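You operate a simulated robot arm through the tools that you are given. There is no shell and no other tool.

The job below is to be done with a simulated two-armed robot. You get a single attempt, and the scene is never put back.

## Task
Clamp the yellow housing in pocket 1 and the purple one in pocket 2.
Fine: the pockets of the pallet plate; close both clamps.

The check looks at the end state, three seconds after you hand in, the way a careful person would. Anything else that was tipped, shoved, dropped, spilled or broken makes it a failure.

## Robot
Two 7-joint arms with fingered hands on one trunk that stands fixed in place. Base frame: the origin is at the foot of the trunk, x ahead of it, y to its left, z up; the work surface is at about z = 740. Units: mm, rad, N and s.
The left shoulder is at [94, 182, 1071], the right one opposite. With the tool pointing down near the work surface each hand reaches from about 440 to 860 mm from the base axis, measured 20 degrees to its own side. Payload 3.8 kg a hand.
The tool frame of a hand sits at the grasp point between the pads (the TCP): z along the fingers, y along the line on which they close. The tips reach 30 mm beyond it. The gripper opens to 104 mm; its body begins 35 mm behind the TCP. The gripper is a hand of 4 fingers: y runs from the thumb to the fingers, the wrist lies at [-17, -104, -178] in the tool frame, and closing takes about 1.5 s.
Orientation is that of the tool frame in the base frame, as a unit quaternion [x, y, z, w]. With the fingers straight down and the wrist toward the robot, the tool's x, y and z point along [0, 1, 0], [1, 0, 0] and [0, 0, -1] of the base frame.

## Interface
- The arms move only by the tool move_arm. It takes "left_series", "right_series" or both (then of equal length, played together; a hand with none holds still); each is a list that holds one entry, the list of rows, each a list of 6 numbers: the turn, a rotation vector about the base's x, y, z in units of 4 degrees (1.0 is 4 degrees), then the shift along the base's x, y, z in units of 40 mm (1.0 is 40 mm). In form: [[[wx, wy, wz, dx, dy, dz], ...]]. A call has 1 to 20 rows; each row shifts and turns the commanded pose from where the row before left it. "left_jaw" and "right_jaw" are, for a hand that has rows, the gripper command, from -1 (shut) to 1 (fully open), values between in proportion, set as the call begins (left out, the last holds). A call with a number of a shift or a turn outside -1 to 1 is refused whole. Rows are played at 5 a second. More than 50 mm and 0.15 rad between two rows, or a gripper value outside its range, and nothing of the call is played. Where a pose cannot be reached the arm comes as near as it can. A force on the tool above 40 N (or 10 N above the force at the start of the call, whichever is more), or a blocked arm, ends the call early, and 0.2 s more pass. The fingers move at their own pace (about 72 mm/s each) and stop on an object; they squeeze with about 27 N. The grip force told is the motor's: it shows also when the fingers shut on nothing. Time passes only in rows, and 0.2 s behind the last, so rows that do not move let the fingers close. It gives the time, the measured TCP pose, the force on the tool (base axes), the opening and the grip force at its end, in the units of the frame above (readings bear some noise), with the torque about the TCP (base axes, N m) and any sound that the robot's microphone picked up.
- Cameras (640 x 400 px; columns grow to the right, rows downward): "scene" is now at [180.4, 51.3, 1261.8]; the picture's right is [0.55, -0.83, 0.00], its down [-0.40, -0.26, -0.88] and it looks along [0.73, 0.48, -0.48] (base axes); focal length 236 px, centre (320, 200). "left" rides on the left gripper at [-66, -90, -126] in its tool frame; the picture's right is [-0.78, -0.30, 0.56], its down [0.57, -0.70, 0.42] and it looks along [0.26, 0.65, 0.71] (tool axes); focal length 275 px, centre (320, 200). "right" rides on the right gripper at [66, -90, -126] in its tool frame; the picture's right is [-0.78, 0.30, -0.56], its down [-0.57, -0.70, 0.42] and it looks along [-0.27, 0.65, 0.71] (tool axes); focal length 275 px, centre (320, 200). There is no depth. A picture from a camera that has moved, and an enlarged one, comes with that camera's place and axes in the base frame and with its lens.
- capture(camera): a new picture of that camera. The clock stands still meanwhile.
- slide_trunk(by): moves the trunk up (or, below 0, down) by that many mm; the arms and the scene camera ride with it, the base frame stays. It gives what a move gives, with no picture.
- set_fingers(index, middle, ring, thumb_bend, thumb_turn, hand): sets how far each is bent, from 0 (flat) to 100 (curled in); at 30 the hand is open as for a grip, at 70 the pads meet at the TCP. One left out holds its place. A second passes; each finger stops where it meets its share of the squeeze, and holds until it gets a number again. A gripper value or a shape takes the hand back. It gives what a move gives, with no picture; readings hold the bend of each and the force on the fingers (four entries, about 0 where the hand has none), thumb and palm. thumb_turn goes from beside the hand (0) to across from the fingers (100), as for a grip.
- hand_shape(shape, hand): the hand has 4 fingers and takes this shape, open, in about a second: jaw (thumb against the fingers, like two jaws); tri (thumb and two fingers); tip (a fingertip pinch); poke (one finger out to press); point (the index stretched); flat (the hand flat); cup (the hand cupped); fist (a fist). The gripper value then closes the fingers along that shape, each until it touches; the sizes above hold for jaw. It gives what a move gives, with no picture.
- aim_head(pan, tilt): turns the head with the scene camera to pan (to the left, within 1.501 rad either way) and tilt (down, from -0.506 to 1.204), counted from straight ahead of the robot (the tilt from the chest, where the trunk bows). It gives what a move gives.
- enlarge(camera, box): a new picture of the part [left, top, right, bottom] of that camera's present view, enlarged. The clock stands still meanwhile.
- close_job(): hands the job in; it is judged then, once.

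Places have to be worked out from the pictures, the camera data and where the tool is seen. Open the grippers and draw the arms clear of the work before you hand the job in, unless the task says otherwise.

The tools are called after "Request:" as a command line: name --argument value ..., lists and objects as JSON in quotes. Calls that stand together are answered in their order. move_arm: Moves the arms, as the interface text tells. Its arguments: {"type":"object","properties":{"left_series":{"type":"array","items":{"type":"array","items":{"type":"array","items":{"type":"number"}}}},"left_jaw":{"type":"number"},"right_series":{"type":"array","items":{"type":"array","items":{"type":"array","items":{"type":"number"}}}},"right_jaw":{"type":"number"}},"required":[]} The other tools are called the same way: slide_trunk (by) moves the trunk up or down; hand_shape (shape, hand) gives the hand a shape; set_fingers (index, middle, ring, thumb_bend, thumb_turn, hand) moves the fingers one by one; aim_head (pan, tilt) turns the head that bears the scene camera; capture (camera) takes a picture; enlarge (camera, box) takes an enlarged picture of a part of a camera's view; close_job () hands the job in.

At the start:

```text
time_s: 0.0
left_ee_pos: [386.7, 453.8, 1165.4]
left_tool_rot: [0.707, 0.707, 0.001, 0.001]
left_ft_force: [1.0, 1.3, -0.7]
left_moment: [0.01, 0.0, -0.02]
left_width: 103.4
left_grasp_force: 0.1
left_shape: jaw
left_bend: [30.0, 30.0, 30.0, 30.0, 97.0]
left_finger forces: [0.1, 0.0, 0.1, 0.1, 0.0, 0.0]
right_ee_pos: [510.2, 30.4, 1106.5]
right_tool_rot: [0.707, 0.707, -0.001, 0.0]
right_ft_force: [-0.4, -0.3, 0.6]
right_moment: [0.0, -0.02, 0.01]
right_width: 103.9
right_grasp_force: 0.1
right_shape: jaw
right_bend: [30.0, 30.0, 30.0, 30.0, 97.0]
right_finger forces: [0.1, 0.0, 0.0, 0.1, 0.0, 0.0]
trunk travel left (down, up): [-225.0, 531.0]
head pan, tilt (commanded): [0.583, 0.501]
```

scene: 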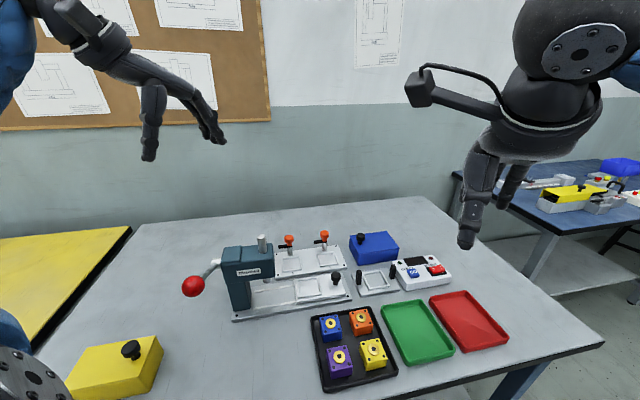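
right: 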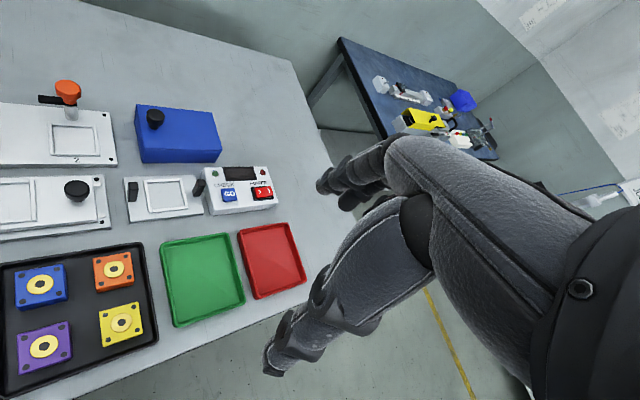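
left: 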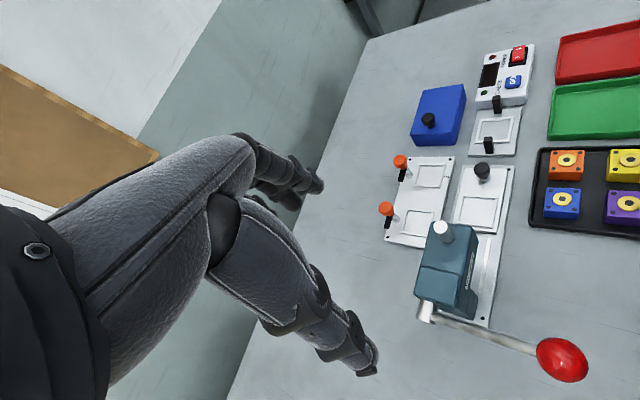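

The pictures show a pallet plate with two pockets and orange-knobbed clamps behind a press, and a black tray holding four housings. I'll enlarge the relevant parts first to work out places.

Request:
enlarge --camera "scene" --box '[220, 220, 380, 320]'

Request:
enlarge --camera "scene" --box '[290, 280, 450, 400]'

Request:
enlarge --camera "left" --box '[360, 120, 640, 300]'

Request:
enlarge --camera "right" --box '[0, 60, 320, 260]'

```text
4.00 times, centred on (300, 270) of scene
camera zoom: at [180.4, 51.3, 1261.8], right [0.55, -0.83, 0.0], down [-0.4, -0.26, -0.88], along [0.73, 0.48, -0.48], focal length 946 px, centre (400, -80)
```

zoom: 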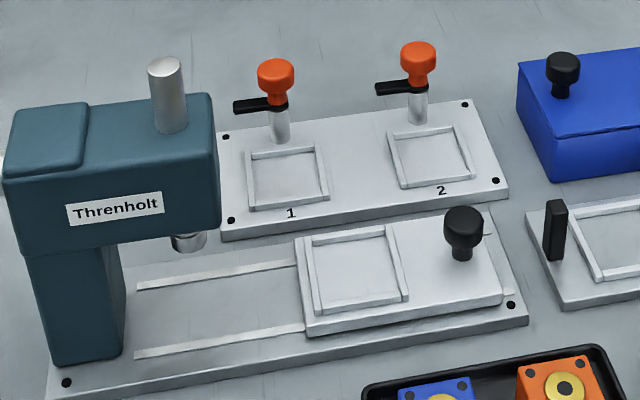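

```text
3.33 times, centred on (370, 340) of scene
camera zoom: at [180.4, 51.3, 1261.8], right [0.55, -0.83, 0.0], down [-0.4, -0.26, -0.88], along [0.73, 0.48, -0.48], focal length 788 px, centre (153, -267)
```

zoom: 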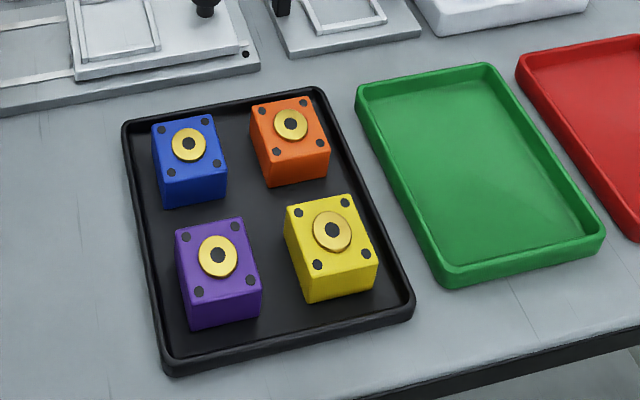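

```text
2.22 times, centred on (500, 210) of left
camera zoom: at [296.0, 387.8, 1290.5], right [-0.3, -0.78, -0.56], down [-0.7, 0.57, -0.42], along [0.65, 0.26, -0.71], focal length 612 px, centre (-80, 178)
```

zoom: 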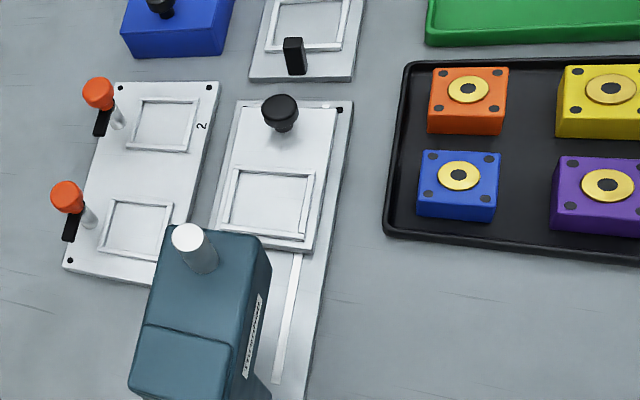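

```text
2.00 times, centred on (160, 160) of right
camera zoom: at [421.8, 95.7, 1233.5], right [0.3, -0.78, 0.56], down [-0.7, -0.57, -0.42], along [0.65, -0.27, -0.71], focal length 551 px, centre (640, 280)
```

zoom: 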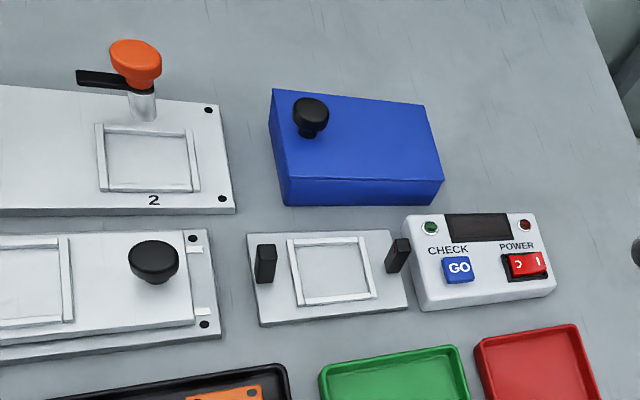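

Rough ray casts place pocket 1 near (570, 409), pocket 2 near (647, 331), yellow near (456, 109) and purple near (406, 155), with everything turned about 45°. I'll aim the head at the tray and pallet for sharper views.

Request:
aim_head --pan 0.5 --tilt 0.85

Request:
capture --camera "scene"

```text
time_s: 0.8
left_ee_pos: [386.5, 455.6, 1164.6]
left_tool_rot: [0.707, 0.707, 0.0, 0.001]
left_ft_force: [-0.1, 0.5, -0.6]
left_moment: [0.01, -0.02, -0.03]
left_width: 103.7
left_grasp_force: 0.0
left_shape: jaw
left_bend: [30.0, 30.0, 30.0, 30.0, 97.0]
left_finger forces: [0.1, 0.0, 0.1, 0.0, 0.0, 0.0]
right_ee_pos: [510.9, 30.4, 1107.4]
right_tool_rot: [0.707, 0.707, 0.0, 0.0]
right_ft_force: [-0.6, 0.4, -0.9]
right_moment: [0.01, -0.01, 0.0]
right_width: 103.9
right_grasp_force: 0.0
right_shape: jaw
right_bend: [30.0, 30.0, 30.0, 30.0, 97.0]
right_finger forces: [0.0, 0.0, 0.0, 0.0, 0.0, 0.1]
trunk travel left (down, up): [-225.0, 531.0]
head pan, tilt (commanded): [0.499, 0.85]
```

```text
taken
camera scene: at [173.2, 38.7, 1232.1], right [0.48, -0.88, 0.0], down [-0.66, -0.36, -0.66], along [0.58, 0.32, -0.75], focal length 236 px, centre (320, 200)
```

scene: 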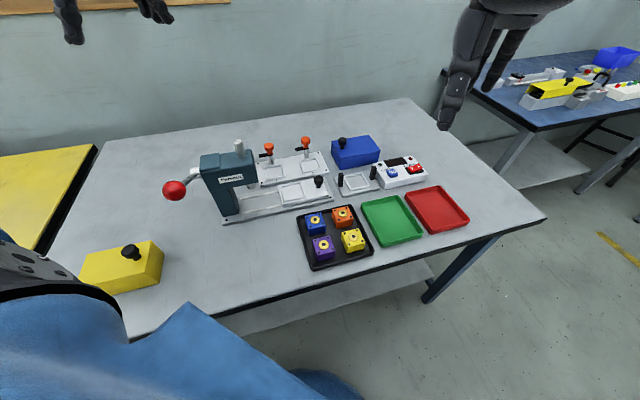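

The head now looks at the work centrally. I'll enlarge the tray and the pallet with clamps from here.

Request:
enlarge --camera "scene" --box '[288, 198, 384, 274]'

Request:
enlarge --camera "scene" --box '[240, 130, 340, 200]'

Request:
enlarge --camera "left" --box '[370, 140, 470, 260]'

```text
5.26 times, centred on (336, 236) of scene
camera zoom: at [173.2, 38.7, 1232.1], right [0.48, -0.88, 0.0], down [-0.66, -0.36, -0.66], along [0.58, 0.32, -0.75], focal length 1245 px, centre (236, 10)
```

zoom: 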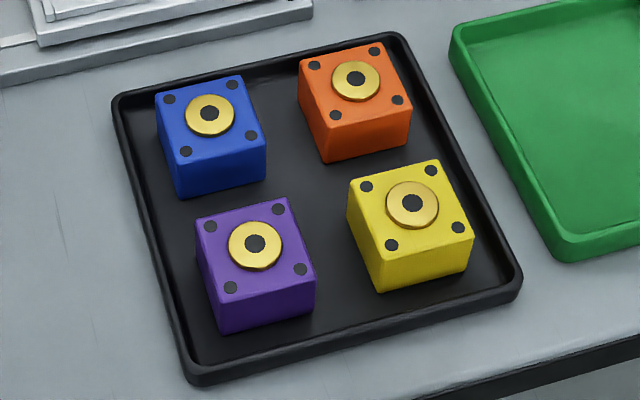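

```text
5.71 times, centred on (290, 165) of scene
camera zoom: at [173.2, 38.7, 1232.1], right [0.48, -0.88, 0.0], down [-0.66, -0.36, -0.66], along [0.58, 0.32, -0.75], focal length 1352 px, centre (491, 400)
```

zoom: 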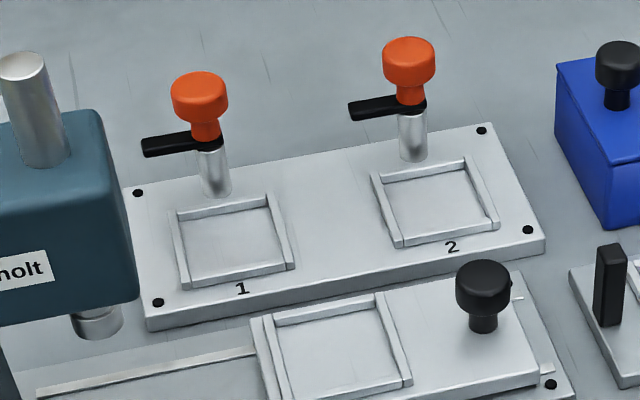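

```text
3.33 times, centred on (420, 200) of left
camera zoom: at [296.0, 387.8, 1290.5], right [-0.3, -0.78, -0.56], down [-0.7, 0.57, -0.42], along [0.65, 0.26, -0.71], focal length 918 px, centre (-13, 200)
```

zoom: 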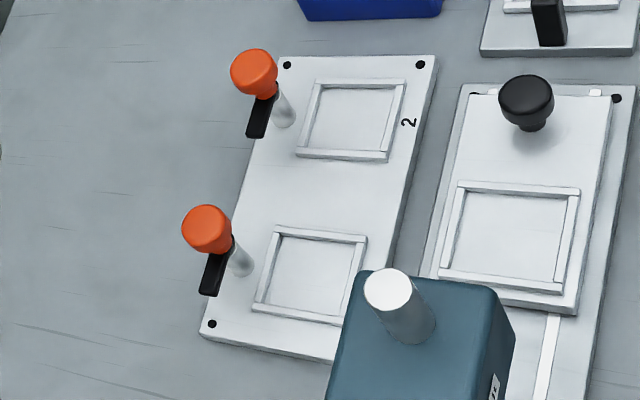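

The housings look about 40 x 40 x 22 mm and the pockets about 42–43 mm, with swing clamps whose black arms point away along the plate. I need exact places, so I raise the trunk to get a second, steeper viewpoint for triangulation.

Request:
slide_trunk --by 450

Request:
aim_head --pan 0.55 --tilt 1.05

Request:
capture --camera "scene"

```text
refused: 450 is not a number from -400 to 400
```

```text
time_s: 1.6
left_ee_pos: [386.0, 454.7, 1164.0]
left_tool_rot: [0.707, 0.707, 0.0, 0.0]
left_ft_force: [0.8, -1.0, -0.5]
left_moment: [0.04, 0.0, -0.01]
left_width: 103.4
left_grasp_force: 0.0
left_shape: jaw
left_bend: [30.0, 30.0, 30.0, 30.0, 97.0]
left_finger forces: [0.0, 0.0, 0.0, 0.0, 0.1, 0.1]
right_ee_pos: [510.1, 30.2, 1107.5]
right_tool_rot: [0.707, 0.707, -0.001, 0.0]
right_ft_force: [0.3, -0.6, 0.1]
right_moment: [0.0, 0.0, 0.04]
right_width: 103.5
right_grasp_force: 0.1
right_shape: jaw
right_bend: [30.0, 30.0, 30.0, 30.0, 97.0]
right_finger forces: [0.0, 0.1, 0.0, 0.1, 0.1, 0.1]
trunk travel left (down, up): [-225.0, 531.0]
head pan, tilt (commanded): [0.55, 1.051]
```

```text
taken
camera scene: at [161.2, 35.9, 1217.5], right [0.52, -0.85, 0.0], down [-0.74, -0.45, -0.5], along [0.42, 0.26, -0.87], focal length 236 px, centre (320, 200)
```

scene: 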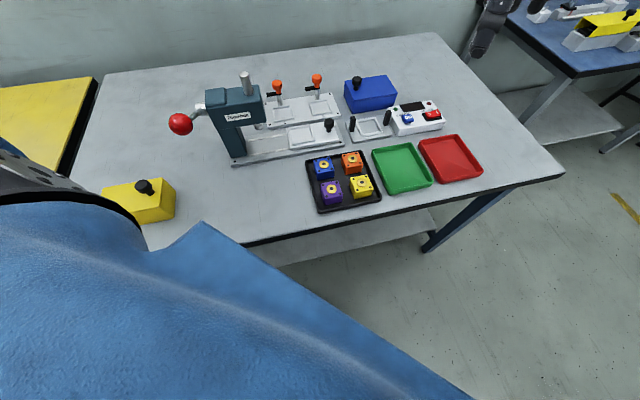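

The slide limit is 400 mm per call; the view from here is fine. I'll slide up 400 mm and look again.

Request:
slide_trunk --by 400

Request:
capture --camera "scene"

```text
time_s: 5.4
left_ee_pos: [386.1, 454.9, 1563.9]
left_tool_rot: [0.706, 0.708, 0.001, 0.0]
left_ft_force: [0.6, 0.4, -0.8]
left_moment: [0.03, 0.01, 0.02]
left_width: 103.3
left_grasp_force: 0.1
left_shape: jaw
left_bend: [30.0, 30.0, 30.0, 30.0, 97.0]
left_finger forces: [0.1, 0.1, 0.0, 0.0, 0.1, 0.1]
right_ee_pos: [510.8, 29.4, 1506.6]
right_tool_rot: [0.707, 0.707, 0.0, 0.0]
right_ft_force: [0.1, 0.3, -0.1]
right_moment: [0.0, -0.01, -0.01]
right_width: 103.7
right_grasp_force: 0.0
right_shape: jaw
right_bend: [30.0, 30.0, 30.0, 30.0, 97.0]
right_finger forces: [0.0, 0.1, 0.1, 0.0, 0.0, 0.1]
trunk travel left (down, up): [-625.0, 131.0]
head pan, tilt (commanded): [0.55, 1.051]
```

```text
taken
camera scene: at [67.6, 36.0, 1621.4], right [0.52, -0.85, 0.0], down [-0.74, -0.45, -0.5], along [0.42, 0.26, -0.87], focal length 236 px, centre (320, 200)
```

scene: 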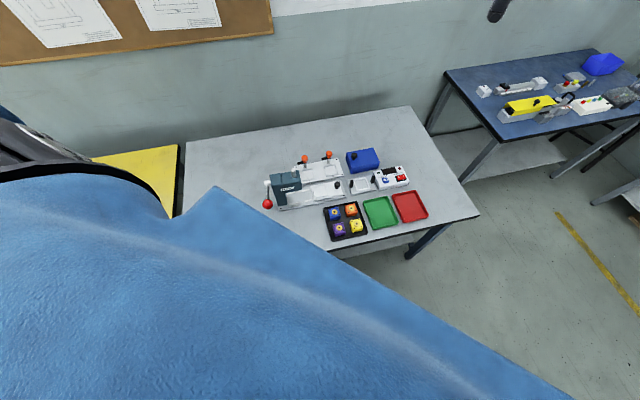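

The trunk rose and the camera is now at (67.6, 36, 1621), a good baseline. I'll enlarge pallet and tray from here.

Request:
enlarge --camera "scene" --box '[280, 145, 350, 190]'

Request:
enlarge --camera "scene" --box '[312, 196, 376, 246]'

Request:
enlarge --camera "scene" --box '[250, 140, 346, 220]'

```text
8.89 times, centred on (315, 168) of scene
camera zoom: at [67.6, 36.0, 1621.4], right [0.52, -0.85, 0.0], down [-0.74, -0.45, -0.5], along [0.42, 0.26, -0.87], focal length 2103 px, centre (364, 489)
```

zoom: 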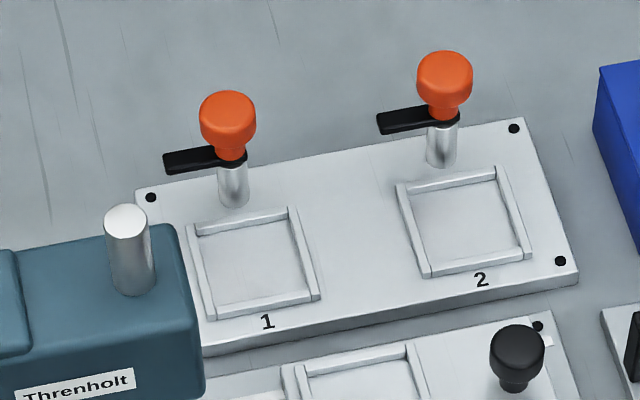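

```text
8.00 times, centred on (344, 221) of scene
camera zoom: at [67.6, 36.0, 1621.4], right [0.52, -0.85, 0.0], down [-0.74, -0.45, -0.5], along [0.42, 0.26, -0.87], focal length 1892 px, centre (128, 32)
```

zoom: 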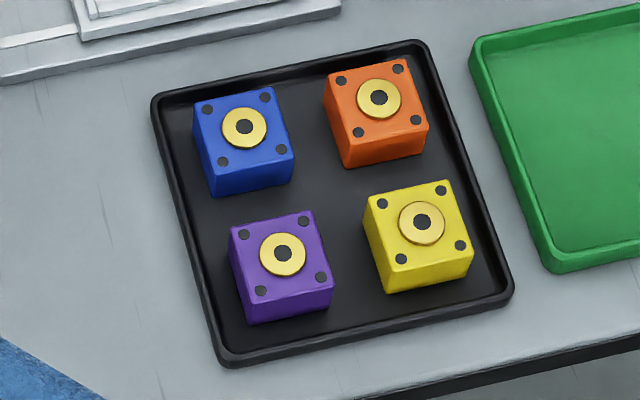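

```text
5.00 times, centred on (298, 180) of scene
camera zoom: at [67.6, 36.0, 1621.4], right [0.52, -0.85, 0.0], down [-0.74, -0.45, -0.5], along [0.42, 0.26, -0.87], focal length 1183 px, centre (430, 300)
```

zoom: 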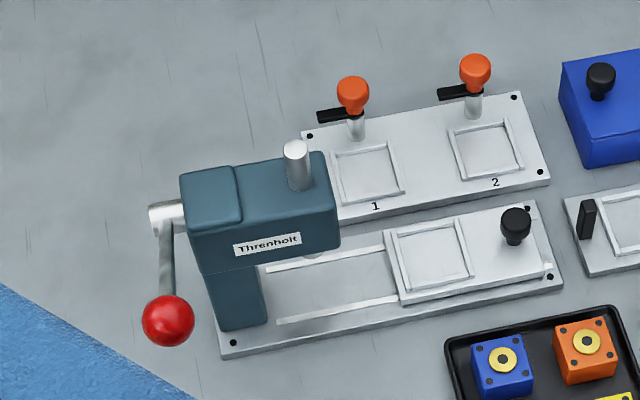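

Triangulating the plate's corner holes gives the pallet top at z ≈ 755.6, centre ≈ (617.7, 380), axes at exactly 45°; housings sit on a 70 mm grid in the same 45° frame with disc tops at z ≈ 777. I'll zoom in more on pockets and housings for exact corners and heights.

Request:
enlarge --camera "scene" --box '[296, 158, 320, 182]'

Request:
enlarge --camera "scene" --box '[320, 155, 344, 179]'

Request:
enlarge --camera "scene" --box '[328, 214, 352, 240]'

Request:
enlarge --camera "scene" --box '[344, 210, 368, 236]'

```text
16.00 times, centred on (308, 170) of scene
camera zoom: at [67.6, 36.0, 1621.4], right [0.52, -0.85, 0.0], down [-0.74, -0.45, -0.5], along [0.42, 0.26, -0.87], focal length 3785 px, centre (512, 680)
```

zoom: 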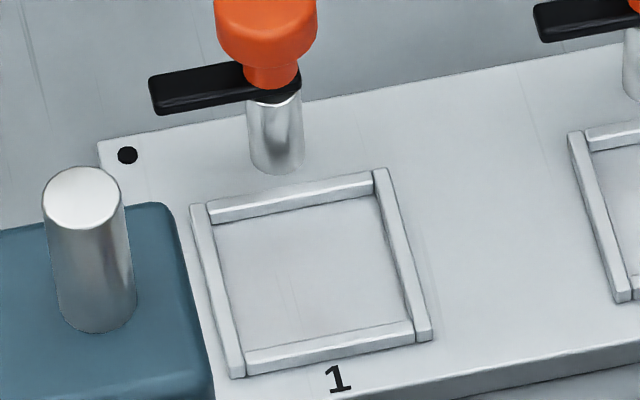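

```text
16.00 times, centred on (332, 167) of scene
camera zoom: at [67.6, 36.0, 1621.4], right [0.52, -0.85, 0.0], down [-0.74, -0.45, -0.5], along [0.42, 0.26, -0.87], focal length 3785 px, centre (128, 728)
```

zoom: 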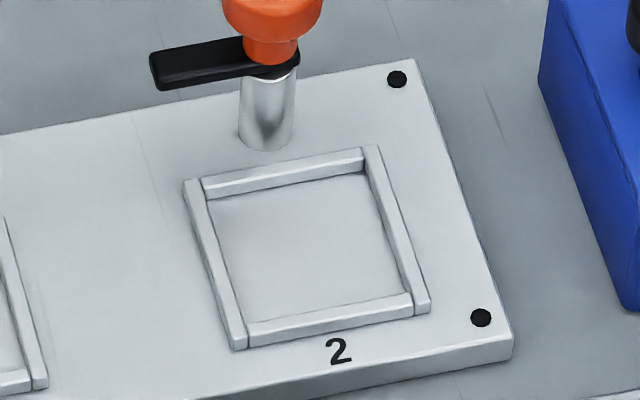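

```text
15.38 times, centred on (340, 227) of scene
camera zoom: at [67.6, 36.0, 1621.4], right [0.52, -0.85, 0.0], down [-0.74, -0.45, -0.5], along [0.42, 0.26, -0.87], focal length 3639 px, centre (12, -215)
```

zoom: 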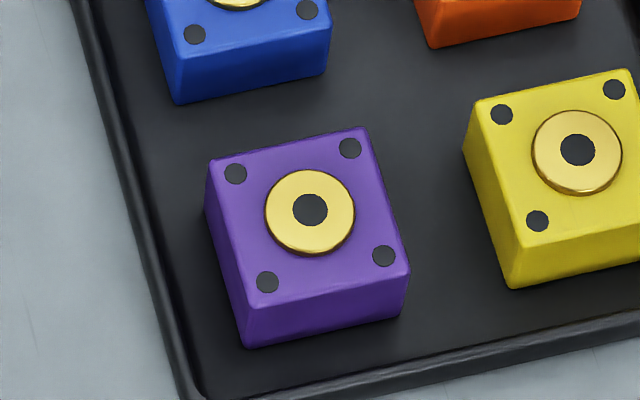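

```text
15.38 times, centred on (356, 223) of scene
camera zoom: at [67.6, 36.0, 1621.4], right [0.52, -0.85, 0.0], down [-0.74, -0.45, -0.5], along [0.42, 0.26, -0.87], focal length 3639 px, centre (-234, -154)
```

zoom: 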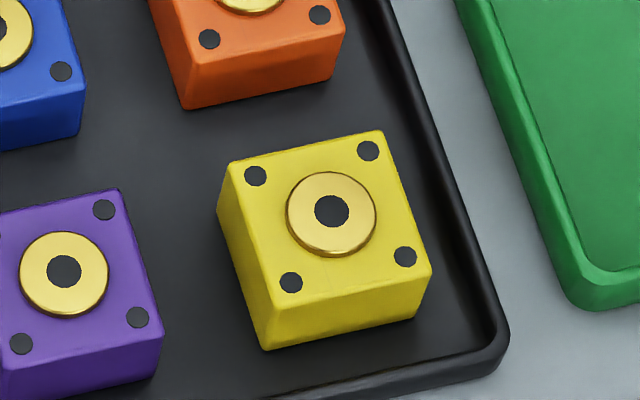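

The zooms give purple at (413.9, 160.8) and yellow at (463.6, 111.2), both turned exactly 45° (40 mm square, bottom z ≈ 745, top ≈ 773), pocket 1 at (572.0, 411.2) and pocket 2 at (650.0, 333.6). Now I want to see how the left hand looks at a partial opening (~58 mm), so I set the jaw without moving and turn the head to it.

Request:
move_arm --left_series '[[[0, 0, 0, 0, 0, 0], [0, 0, 0, 0, 0, 0], [0, 0, 0, 0, 0, 0], [0, 0, 0, 0, 0, 0], [0, 0, 0, 0, 0, 0]]]' --left_jaw 0.12

Request:
aim_head --pan 0.92 --tilt 0.15

Request:
capture --camera "scene"

Request:
capture --camera "left"

```text
time_s: 6.6
left_ee_pos: [386.7, 453.6, 1564.4]
left_tool_rot: [0.707, 0.707, 0.0, 0.0]
left_ft_force: [1.0, -0.1, 0.1]
left_moment: [0.04, 0.0, -0.02]
left_width: 58.6
left_grasp_force: 0.0
left_shape: jaw
left_bend: [73.0, 42.0, 38.0, 65.0, 99.0]
left_finger forces: [0.0, 0.1, 0.1, 0.0, 0.0, 0.0]
right_ee_pos: [510.5, 30.0, 1508.5]
right_tool_rot: [0.707, 0.707, 0.0, -0.001]
right_ft_force: [0.9, -0.7, 0.5]
right_moment: [-0.01, -0.02, 0.01]
right_width: 103.5
right_grasp_force: 0.1
right_shape: jaw
right_bend: [30.0, 30.0, 30.0, 30.0, 97.0]
right_finger forces: [0.0, 0.0, 0.1, 0.0, 0.1, 0.0]
trunk travel left (down, up): [-625.0, 131.0]
head pan, tilt (commanded): [0.55, 1.051]
```

```text
time_s: 7.8
left_ee_pos: [386.0, 453.9, 1564.3]
left_tool_rot: [0.707, 0.707, 0.0, 0.0]
left_ft_force: [0.8, -0.5, 0.5]
left_moment: [0.01, 0.01, 0.03]
left_width: 59.0
left_grasp_force: 0.1
left_shape: jaw
left_bend: [73.0, 42.0, 38.0, 65.0, 99.0]
left_finger forces: [0.0, 0.1, 0.2, 0.0, 0.1, 0.0]
right_ee_pos: [510.6, 30.4, 1508.4]
right_tool_rot: [0.707, 0.707, 0.0, -0.001]
right_ft_force: [-0.3, -0.6, -0.1]
right_moment: [0.0, 0.01, 0.02]
right_width: 103.7
right_grasp_force: 0.2
right_shape: jaw
right_bend: [30.0, 30.0, 30.0, 30.0, 97.0]
right_finger forces: [0.0, 0.1, 0.0, 0.1, 0.0, 0.0]
trunk travel left (down, up): [-625.0, 131.0]
head pan, tilt (commanded): [0.92, 0.15]
```

```text
taken
camera scene: at [67.2, 75.0, 1698.4], right [0.8, -0.61, 0.0], down [-0.09, -0.12, -0.99], along [0.6, 0.79, -0.15], focal length 236 px, centre (320, 200)
```

scene: 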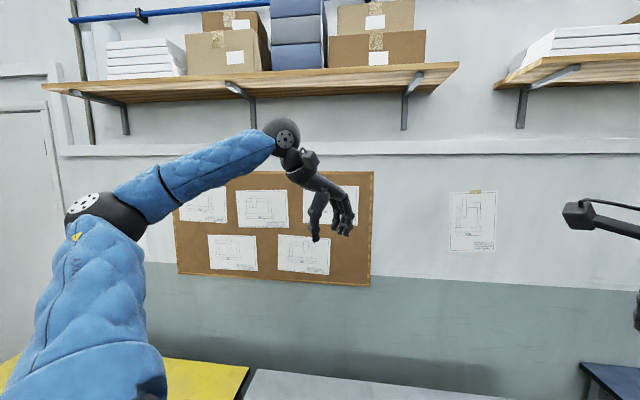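

```text
taken
camera left: at [296.0, 387.8, 1690.5], right [-0.3, -0.78, -0.56], down [-0.7, 0.57, -0.42], along [0.65, 0.26, -0.71], focal length 275 px, centre (320, 200)
```

left: 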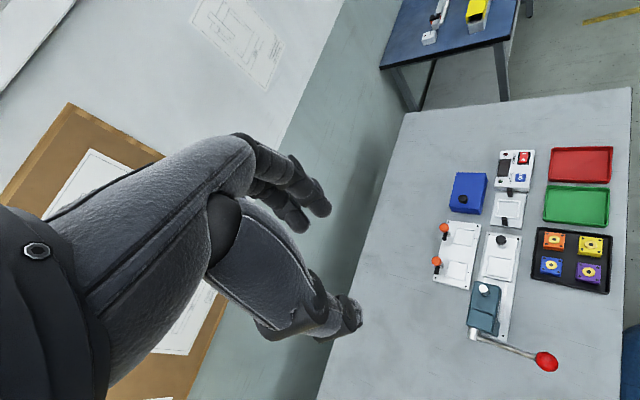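

The hand is a human-like hand; I'll zoom in on it to understand where fingertips and thumb are at this opening.

Request:
enlarge --camera "scene" --box '[260, 110, 380, 260]'

Request:
enlarge --camera "left" --box '[200, 120, 400, 360]'

```text
2.67 times, centred on (320, 185) of scene
camera zoom: at [67.2, 75.0, 1698.4], right [0.8, -0.61, 0.0], down [-0.09, -0.12, -0.99], along [0.6, 0.79, -0.15], focal length 631 px, centre (320, 240)
```

zoom: 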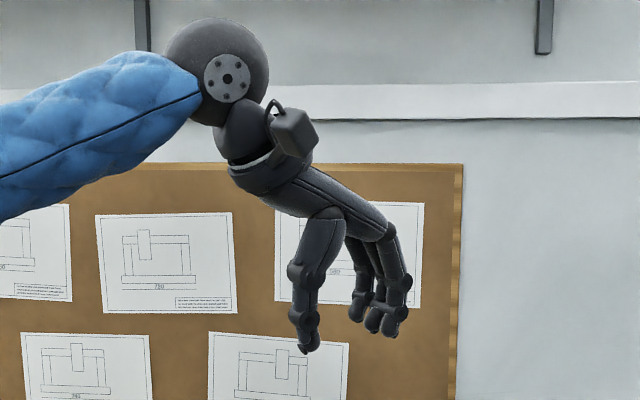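

```text
1.67 times, centred on (300, 240) of left
camera zoom: at [296.0, 387.8, 1690.5], right [-0.3, -0.78, -0.56], down [-0.7, 0.57, -0.42], along [0.65, 0.26, -0.71], focal length 459 px, centre (353, 133)
```

zoom: 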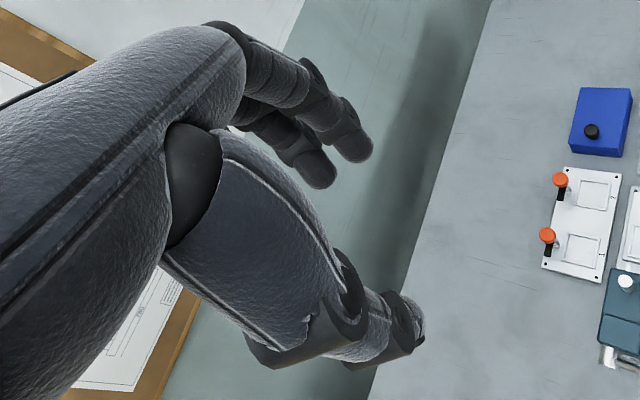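

In the jaw shape the thumb hangs straight and the three fingers curl toward it; tips reach about 30 mm past the TCP, so I'll grip with tips a little above the housing bottom. I'll lower the trunk to about +150 so the forearm comes from above, clear of the press, and move the right arm out of the way to the right.

Request:
slide_trunk --by -250

Request:
move_arm --right_series '[[[0, 0, 0, -0.4, -1, 0], [0, 0, 0, -0.4, -1, 0], [0, 0, 0, -0.4, -1, 0], [0, 0, 0, -0.4, -1, 0], [0, 0, 0, -0.4, -1, 0], [0, 0, 0, -0.4, -1, 0], [0, 0, 0, -0.4, -1, 0]]]' --left_series '[[[0, 0, -0.9375, 0, 0, 0], [0, 0, -0.9375, 0, 0, 0], [0, 0, -0.9375, 0, 0, 0], [0, 0, -0.9375, 0, 0, 0], [0, 0, -0.9375, 0, 0, 0], [0, 0, -0.9375, 0, 0, 0], [0, 0, -0.9375, 0, 0, 0]]]'

```text
time_s: 10.4
left_ee_pos: [385.8, 453.9, 1315.5]
left_tool_rot: [0.707, 0.707, 0.001, 0.0]
left_ft_force: [0.2, 0.4, 0.0]
left_moment: [0.0, 0.02, -0.04]
left_width: 58.9
left_grasp_force: 0.1
left_shape: jaw
left_bend: [73.0, 42.0, 38.0, 65.0, 99.0]
left_finger forces: [0.1, 0.0, 0.0, 0.0, 0.0, 0.0]
right_ee_pos: [510.3, 28.3, 1258.8]
right_tool_rot: [0.707, 0.707, 0.0, 0.0]
right_ft_force: [-0.9, -0.1, -0.4]
right_moment: [-0.03, -0.01, -0.01]
right_width: 103.6
right_grasp_force: 0.1
right_shape: jaw
right_bend: [30.0, 30.0, 30.0, 30.0, 97.0]
right_finger forces: [0.1, 0.1, 0.0, 0.0, 0.0, 0.0]
trunk travel left (down, up): [-375.0, 381.0]
head pan, tilt (commanded): [0.92, 0.15]
```

```text
time_s: 12.0
left_ee_pos: [385.6, 453.1, 1315.7]
left_tool_rot: [0.85, 0.526, 0.0, -0.001]
left_ft_force: [0.5, -0.5, 0.9]
left_moment: [0.04, -0.01, 0.0]
left_width: 58.5
left_grasp_force: 0.2
left_shape: jaw
left_bend: [73.0, 42.0, 38.0, 65.0, 99.0]
left_finger forces: [0.1, 0.1, 0.1, 0.0, 0.0, 0.1]
right_ee_pos: [397.2, -251.8, 1255.8]
right_tool_rot: [0.707, 0.707, 0.0, 0.0]
right_ft_force: [0.2, 0.2, -0.6]
right_moment: [0.05, -0.04, 0.0]
right_width: 103.8
right_grasp_force: 0.1
right_shape: jaw
right_bend: [30.0, 30.0, 30.0, 30.0, 97.0]
right_finger forces: [0.1, 0.1, 0.0, 0.0, 0.0, 0.0]
trunk travel left (down, up): [-375.0, 381.0]
head pan, tilt (commanded): [0.92, 0.15]
```

The right arm is clear at y = -252 and the left hand has turned -26°. I'll finish the -45° yaw while carrying the left hand over toward the yellow housing at a safe height.

Request:
move_arm --left_series '[[[0, 0, -0.9375, 0.2167, -0.95, 0], [0, 0, -0.9375, 0.2167, -0.95, 0], [0, 0, -0.9375, 0.2167, -0.95, 0], [0, 0, -0.9375, 0.2167, -0.95, 0], [0, 0, -0.9375, 0.2167, -0.95, 0], [0, 0, 0, 0.2167, -0.95, -0.5], [0, 0, 0, 0.2167, -0.95, -0.5], [0, 0, 0, 0.2167, -0.95, -0.5], [0, 0, 0, 0.2167, -0.95, -0.5], [0, 0, 0, 0, 0, -1], [0, 0, 0, 0, 0, -1], [0, 0, 0, 0, 0, -1], [0, 0, 0, 0, 0, -1]]]'

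Request:
aim_head --pan 0.25 --tilt 0.9

Request:
capture --camera "scene"

Request:
capture --camera "left"

```text
time_s: 14.8
left_ee_pos: [462.5, 112.5, 1073.8]
left_tool_rot: [0.924, 0.383, -0.002, 0.0]
left_ft_force: [0.5, -0.4, 0.4]
left_moment: [0.03, -0.01, 0.01]
left_width: 58.7
left_grasp_force: 0.1
left_shape: jaw
left_bend: [73.0, 42.0, 39.0, 65.0, 99.0]
left_finger forces: [0.0, 0.1, 0.0, 0.1, 0.0, 0.1]
right_ee_pos: [399.8, -250.4, 1254.7]
right_tool_rot: [0.707, 0.707, -0.001, 0.0]
right_ft_force: [0.4, 0.4, -0.1]
right_moment: [0.0, 0.01, 0.0]
right_width: 103.5
right_grasp_force: 0.0
right_shape: jaw
right_bend: [30.0, 30.0, 30.0, 30.0, 97.0]
right_finger forces: [0.0, 0.0, 0.1, 0.0, 0.1, 0.1]
trunk travel left (down, up): [-375.0, 381.0]
head pan, tilt (commanded): [0.92, 0.15]
```

```text
time_s: 15.9
left_ee_pos: [462.3, 111.5, 1074.5]
left_tool_rot: [0.924, 0.382, 0.0, 0.0]
left_ft_force: [-0.1, -0.5, 0.7]
left_moment: [-0.01, 0.0, 0.0]
left_width: 58.5
left_grasp_force: 0.1
left_shape: jaw
left_bend: [73.0, 42.0, 39.0, 65.0, 99.0]
left_finger forces: [0.1, 0.0, 0.0, 0.1, 0.0, 0.0]
right_ee_pos: [398.9, -250.8, 1255.8]
right_tool_rot: [0.707, 0.707, 0.001, 0.001]
right_ft_force: [0.2, -0.8, 0.0]
right_moment: [0.01, 0.02, 0.02]
right_width: 103.9
right_grasp_force: 0.0
right_shape: jaw
right_bend: [30.0, 30.0, 30.0, 30.0, 97.0]
right_finger forces: [0.1, 0.0, 0.0, 0.1, 0.0, 0.1]
trunk travel left (down, up): [-375.0, 381.0]
head pan, tilt (commanded): [0.25, 0.901]
```

```text
taken
camera scene: at [119.3, 19.8, 1381.1], right [0.25, -0.97, 0.0], down [-0.76, -0.19, -0.62], along [0.6, 0.15, -0.78], focal length 236 px, centre (320, 200)
```

scene: 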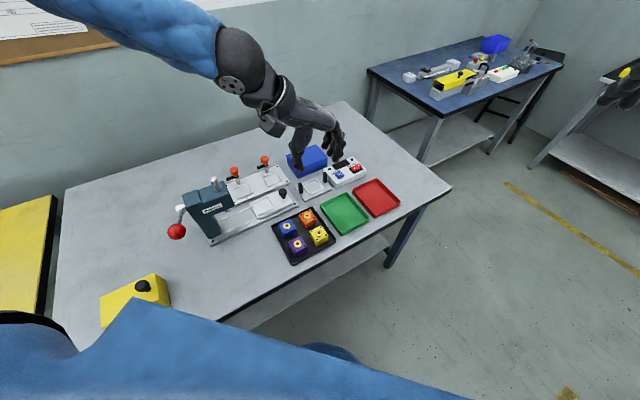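

```text
taken
camera left: at [351.8, 128.3, 1200.4], right [-0.76, -0.34, -0.56], down [-0.09, 0.9, -0.42], along [0.65, -0.27, -0.71], focal length 275 px, centre (320, 200)
```

left: 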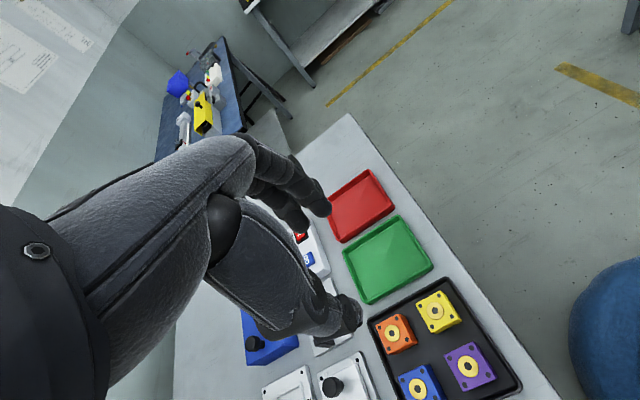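

The hand is above the yellow housing at z ≈ 1074 with yaw -45° reached. I'll zoom in on the hand to check the finger row and thumb relative to the housing.

Request:
enlarge --camera "scene" --box '[240, 70, 370, 260]'

Request:
enlarge --camera "scene" --box '[280, 90, 360, 160]'

```text
2.11 times, centred on (305, 165) of scene
camera zoom: at [119.3, 19.8, 1381.1], right [0.25, -0.97, 0.0], down [-0.76, -0.19, -0.62], along [0.6, 0.15, -0.78], focal length 498 px, centre (352, 274)
```

zoom: 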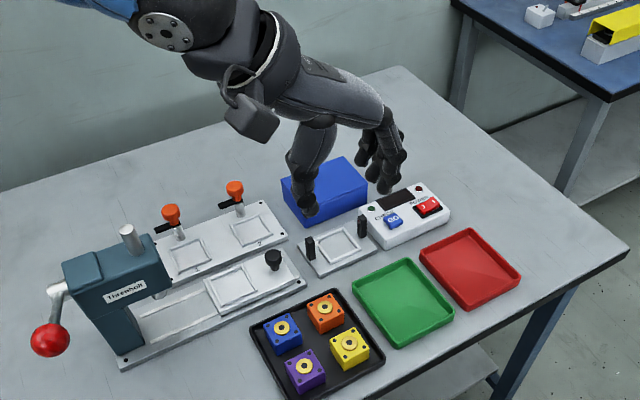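

```text
5.71 times, centred on (320, 125) of scene
camera zoom: at [119.3, 19.8, 1381.1], right [0.25, -0.97, 0.0], down [-0.76, -0.19, -0.62], along [0.6, 0.15, -0.78], focal length 1352 px, centre (320, 629)
```

zoom: 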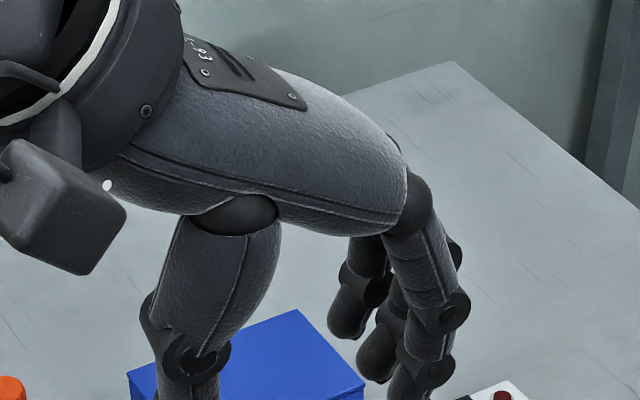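

The pads are in one plane and the finger row (about 52 mm) lies along the plate's cross direction, as wanted. I'll lean the hand 10° back toward the robot (to keep clear of the clamp knob later), shift 6 mm to the near side and come down to about z = 870.

Request:
move_arm --left_series '[[[0.59, -0.59, 0, -0.025, -0.042, -0.6], [0.59, -0.59, 0, -0.025, -0.042, -0.6], [0.59, -0.59, 0, -0.025, -0.041, -0.8], [0, 0, 0, 0, 0, -1], [0, 0, 0, 0, 0, -1], [0, 0, 0, 0, 0, -1], [0, 0, 0, 0, 0, 0]]]'

Request:
capture --camera "scene"

Request:
capture --camera "left"

```text
time_s: 17.5
left_ee_pos: [451.3, 139.7, 906.3]
left_tool_rot: [0.92, 0.381, 0.081, -0.033]
left_ft_force: [-0.1, 0.0, -0.1]
left_moment: [0.03, -0.02, -0.01]
left_width: 58.4
left_grasp_force: 0.1
left_shape: jaw
left_bend: [73.0, 42.0, 39.0, 65.0, 99.0]
left_finger forces: [0.2, 0.0, 0.0, 0.1, 0.1, 0.1]
left hand out of reach, approached as far as the arm can: row 5, 6
right_ee_pos: [398.0, -250.6, 1255.6]
right_tool_rot: [0.707, 0.707, 0.0, -0.001]
right_ft_force: [0.0, -0.3, 0.5]
right_moment: [-0.02, 0.02, -0.01]
right_width: 103.7
right_grasp_force: 0.0
right_shape: jaw
right_bend: [30.0, 30.0, 30.0, 30.0, 97.0]
right_finger forces: [0.0, 0.1, 0.0, 0.0, 0.1, 0.0]
trunk travel left (down, up): [-375.0, 381.0]
head pan, tilt (commanded): [0.25, 0.901]
```

```text
taken
camera scene: at [119.2, 19.5, 1381.0], right [0.25, -0.97, 0.0], down [-0.76, -0.19, -0.62], along [0.6, 0.15, -0.78], focal length 236 px, centre (320, 200)
```

scene: 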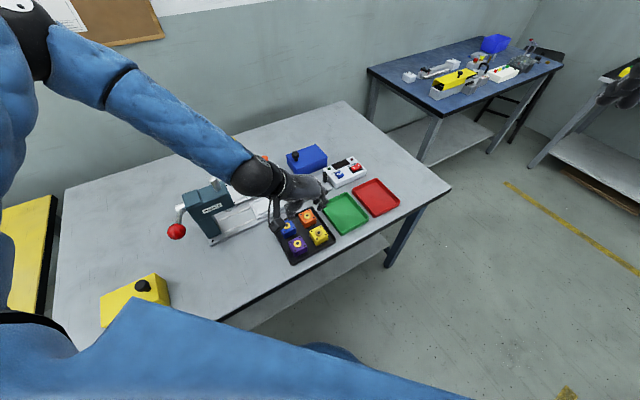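

```text
taken
camera left: at [327.1, 141.5, 1018.1], right [-0.68, -0.26, -0.68], down [-0.04, 0.95, -0.32], along [0.73, -0.19, -0.66], focal length 275 px, centre (320, 200)
```

left: 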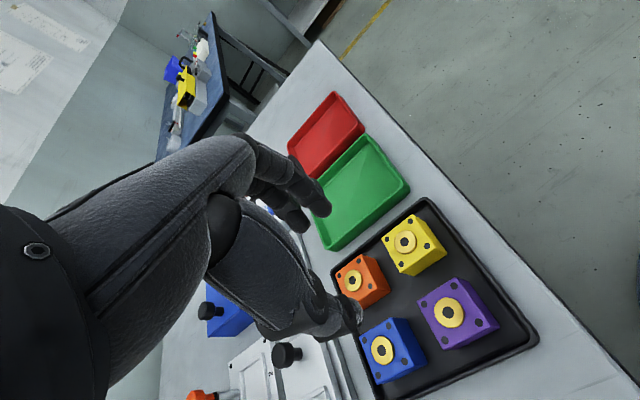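

The arm ran out of reach at this trunk height (the hand stopped at z ≈ 906, drifted to y ≈ 140). I'll raise the hand again, then lower the trunk back to its starting height, where the downward reach is specified.

Request:
move_arm --left_series '[[[0, 0, 0, 0, 0, 1], [0, 0, 0, 0, 0, 1], [0, 0, 0, 0, 0, 1], [0, 0, 0, 0, 0, 1], [0, 0, 0, 0, 0, 1], [0, 0, 0, 0, 0, 0]]]'

Request:
slide_trunk --by -150

Request:
capture --camera "scene"

```text
time_s: 18.9
left_ee_pos: [452.7, 139.3, 1106.7]
left_tool_rot: [0.921, 0.381, 0.081, -0.033]
left_ft_force: [-0.1, -0.2, -0.3]
left_moment: [0.01, -0.02, 0.01]
left_width: 58.5
left_grasp_force: 0.1
left_shape: jaw
left_bend: [73.0, 42.0, 39.0, 65.0, 99.0]
left_finger forces: [0.0, 0.1, 0.0, 0.0, 0.1, 0.0]
right_ee_pos: [399.2, -251.2, 1255.0]
right_tool_rot: [0.707, 0.707, -0.001, 0.0]
right_ft_force: [0.0, 0.0, -0.1]
right_moment: [0.0, -0.03, -0.02]
right_width: 104.0
right_grasp_force: 0.1
right_shape: jaw
right_bend: [30.0, 30.0, 30.0, 30.0, 97.0]
right_finger forces: [0.1, 0.1, 0.1, 0.0, 0.1, 0.0]
trunk travel left (down, up): [-375.0, 381.0]
head pan, tilt (commanded): [0.25, 0.901]
```

```text
time_s: 20.6
left_ee_pos: [453.3, 139.2, 956.8]
left_tool_rot: [0.921, 0.38, 0.081, -0.034]
left_ft_force: [-0.1, 0.3, -0.2]
left_moment: [0.0, 0.0, 0.01]
left_width: 58.3
left_grasp_force: 0.1
left_shape: jaw
left_bend: [73.0, 42.0, 39.0, 65.0, 99.0]
left_finger forces: [0.0, 0.0, 0.1, 0.1, 0.0, 0.1]
right_ee_pos: [396.7, -250.3, 1107.3]
right_tool_rot: [0.707, 0.707, 0.0, 0.0]
right_ft_force: [0.6, -1.5, 0.5]
right_moment: [0.01, 0.01, -0.01]
right_width: 103.4
right_grasp_force: 0.0
right_shape: jaw
right_bend: [30.0, 30.0, 30.0, 30.0, 97.0]
right_finger forces: [0.0, 0.1, 0.0, 0.1, 0.0, 0.0]
trunk travel left (down, up): [-225.0, 531.0]
head pan, tilt (commanded): [0.25, 0.901]
```

```text
taken
camera scene: at [177.1, 19.7, 1228.4], right [0.25, -0.97, 0.0], down [-0.76, -0.19, -0.62], along [0.6, 0.15, -0.78], focal length 236 px, centre (320, 200)
```

scene: 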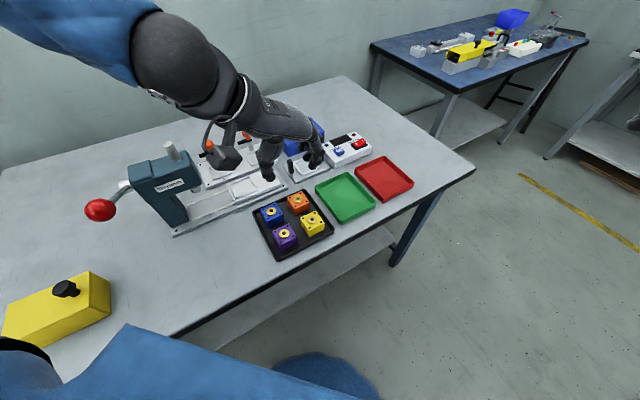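

Back at the original trunk height the hand is at (453, 139, 957). I'll go toward above yellow at (459.4, 107) and down to ~z 840, watching for reach.

Request:
move_arm --left_series '[[[0, 0, 0, 0.05, -0.27, -0.5], [0, 0, 0, 0.05, -0.27, -0.5], [0, 0, 0, 0.05, -0.27, -0.6], [0, 0, 0, 0, 0, -0.7], [0, 0, 0, 0, 0, -0.6], [0, 0, 0, 0, 0, 0]]]'

Request:
capture --camera "scene"

Request:
capture --camera "left"

```text
time_s: 22.0
left_ee_pos: [460.4, 105.9, 841.4]
left_tool_rot: [0.92, 0.381, 0.08, -0.033]
left_ft_force: [0.1, 0.1, -0.2]
left_moment: [-0.01, -0.01, -0.03]
left_width: 58.2
left_grasp_force: 0.0
left_shape: jaw
left_bend: [73.0, 42.0, 39.0, 65.0, 99.0]
left_finger forces: [0.0, 0.1, 0.0, 0.0, 0.0, 0.0]
right_ee_pos: [398.2, -249.2, 1107.3]
right_tool_rot: [0.707, 0.707, 0.0, 0.0]
right_ft_force: [-0.1, -0.9, -0.8]
right_moment: [0.0, -0.03, 0.0]
right_width: 103.6
right_grasp_force: 0.0
right_shape: jaw
right_bend: [30.0, 30.0, 30.0, 30.0, 97.0]
right_finger forces: [0.1, 0.1, 0.1, 0.0, 0.0, 0.1]
trunk travel left (down, up): [-225.0, 531.0]
head pan, tilt (commanded): [0.25, 0.901]
```

```text
taken
camera scene: at [177.5, 19.7, 1228.2], right [0.25, -0.97, 0.0], down [-0.76, -0.19, -0.62], along [0.6, 0.15, -0.78], focal length 236 px, centre (320, 200)
```

scene: 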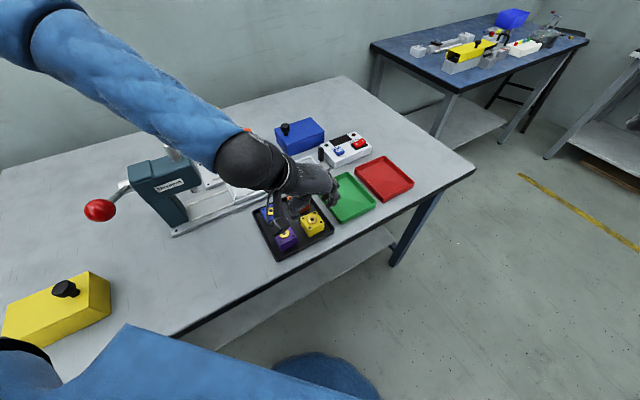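

```text
taken
camera left: at [334.9, 107.7, 952.6], right [-0.68, -0.26, -0.68], down [-0.04, 0.95, -0.32], along [0.73, -0.19, -0.66], focal length 275 px, centre (320, 200)
```

left: 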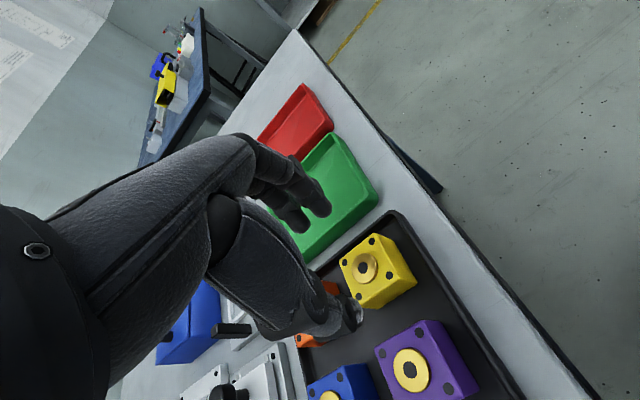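

The hand is centred over yellow (within about 2 mm, with the planned 6 mm near-side offset) and the thumb lines up with the purple–yellow gap. I'll descend 56 mm to z ≈ 785.

Request:
move_arm --left_series '[[[0, 0, 0, 0.01, -0.01, -0.4], [0, 0, 0, 0.01, -0.01, -0.4], [0, 0, 0, 0, 0, -0.4], [0, 0, 0, 0, 0, -0.2], [0, 0, 0, 0, 0, 0]]]'

Request:
capture --camera "left"

Request:
enlarge --camera "scene" --box '[240, 150, 360, 270]'

```text
time_s: 23.2
left_ee_pos: [462.2, 106.0, 785.1]
left_tool_rot: [0.92, 0.381, 0.083, -0.032]
left_ft_force: [-0.4, 1.0, 18.6]
left_moment: [-0.57, -0.44, 0.04]
left_width: 57.6
left_grasp_force: 0.1
left_shape: jaw
left_bend: [74.0, 42.0, 39.0, 65.0, 99.0]
left_finger forces: [18.3, 0.4, 0.0, 0.1, 0.1, 0.0]
right_ee_pos: [396.4, -251.0, 1108.7]
right_tool_rot: [0.708, 0.707, 0.001, 0.0]
right_ft_force: [0.8, 0.2, -0.1]
right_moment: [0.02, 0.0, -0.02]
right_width: 103.7
right_grasp_force: 0.2
right_shape: jaw
right_bend: [30.0, 30.0, 30.0, 30.0, 97.0]
right_finger forces: [0.0, 0.0, 0.0, 0.0, 0.0, 0.1]
trunk travel left (down, up): [-225.0, 531.0]
head pan, tilt (commanded): [0.25, 0.901]
```

```text
taken
camera left: at [336.1, 107.0, 897.1], right [-0.68, -0.26, -0.69], down [-0.04, 0.95, -0.32], along [0.73, -0.19, -0.65], focal length 275 px, centre (320, 200)
```

left: 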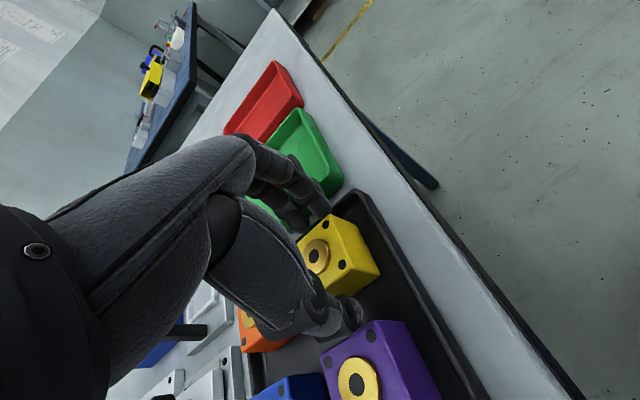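

```text
3.33 times, centred on (300, 210) of scene
camera zoom: at [176.4, 19.6, 1228.6], right [0.25, -0.97, 0.0], down [-0.76, -0.19, -0.62], along [0.6, 0.15, -0.78], focal length 788 px, centre (387, 167)
```

zoom: 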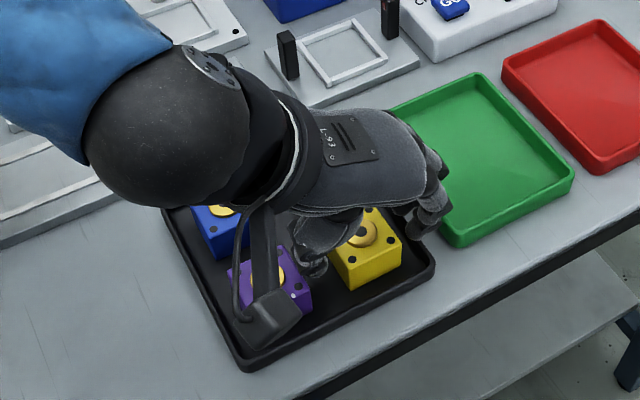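

The index fingertip is pressing (18 N) about 38 mm out along the closing line, i.e. on the tray rim. I'll rise 5 mm to clear it before closing.

Request:
move_arm --left_series '[[[0, 0, 0, 0, 0, 0.06], [0, 0, 0, 0, 0, 0.06], [0, 0, 0, 0, 0, 0]]]'

Request:
enlarge --camera "left" --box '[220, 160, 420, 380]'

```text
time_s: 24.0
left_ee_pos: [460.7, 105.1, 788.0]
left_tool_rot: [0.92, 0.381, 0.079, -0.035]
left_ft_force: [1.3, 1.2, 3.6]
left_moment: [-0.09, -0.13, 0.1]
left_width: 58.4
left_grasp_force: 0.0
left_shape: jaw
left_bend: [73.0, 42.0, 39.0, 65.0, 99.0]
left_finger forces: [3.8, 0.0, 0.1, 0.0, 0.1, 0.0]
right_ee_pos: [398.1, -250.6, 1108.3]
right_tool_rot: [0.707, 0.707, 0.0, 0.0]
right_ft_force: [0.3, 0.2, 0.0]
right_moment: [0.0, -0.02, -0.02]
right_width: 103.9
right_grasp_force: 0.0
right_shape: jaw
right_bend: [30.0, 30.0, 30.0, 30.0, 97.0]
right_finger forces: [0.0, 0.0, 0.0, 0.0, 0.0, 0.1]
trunk travel left (down, up): [-225.0, 531.0]
head pan, tilt (commanded): [0.25, 0.901]
```

```text
1.82 times, centred on (320, 270) of left
camera zoom: at [335.9, 107.6, 899.3], right [-0.68, -0.26, -0.68], down [-0.05, 0.95, -0.32], along [0.73, -0.19, -0.66], focal length 500 px, centre (320, 73)
```

zoom: 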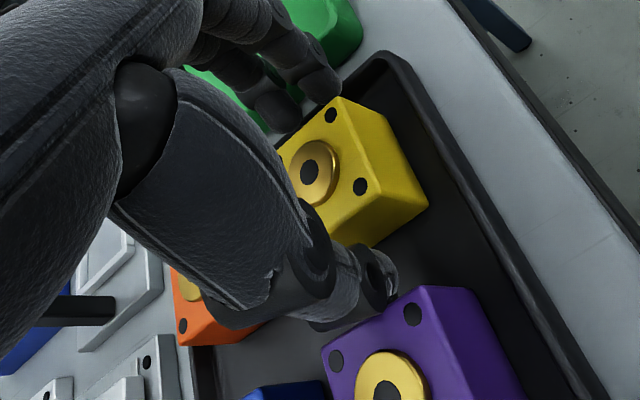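

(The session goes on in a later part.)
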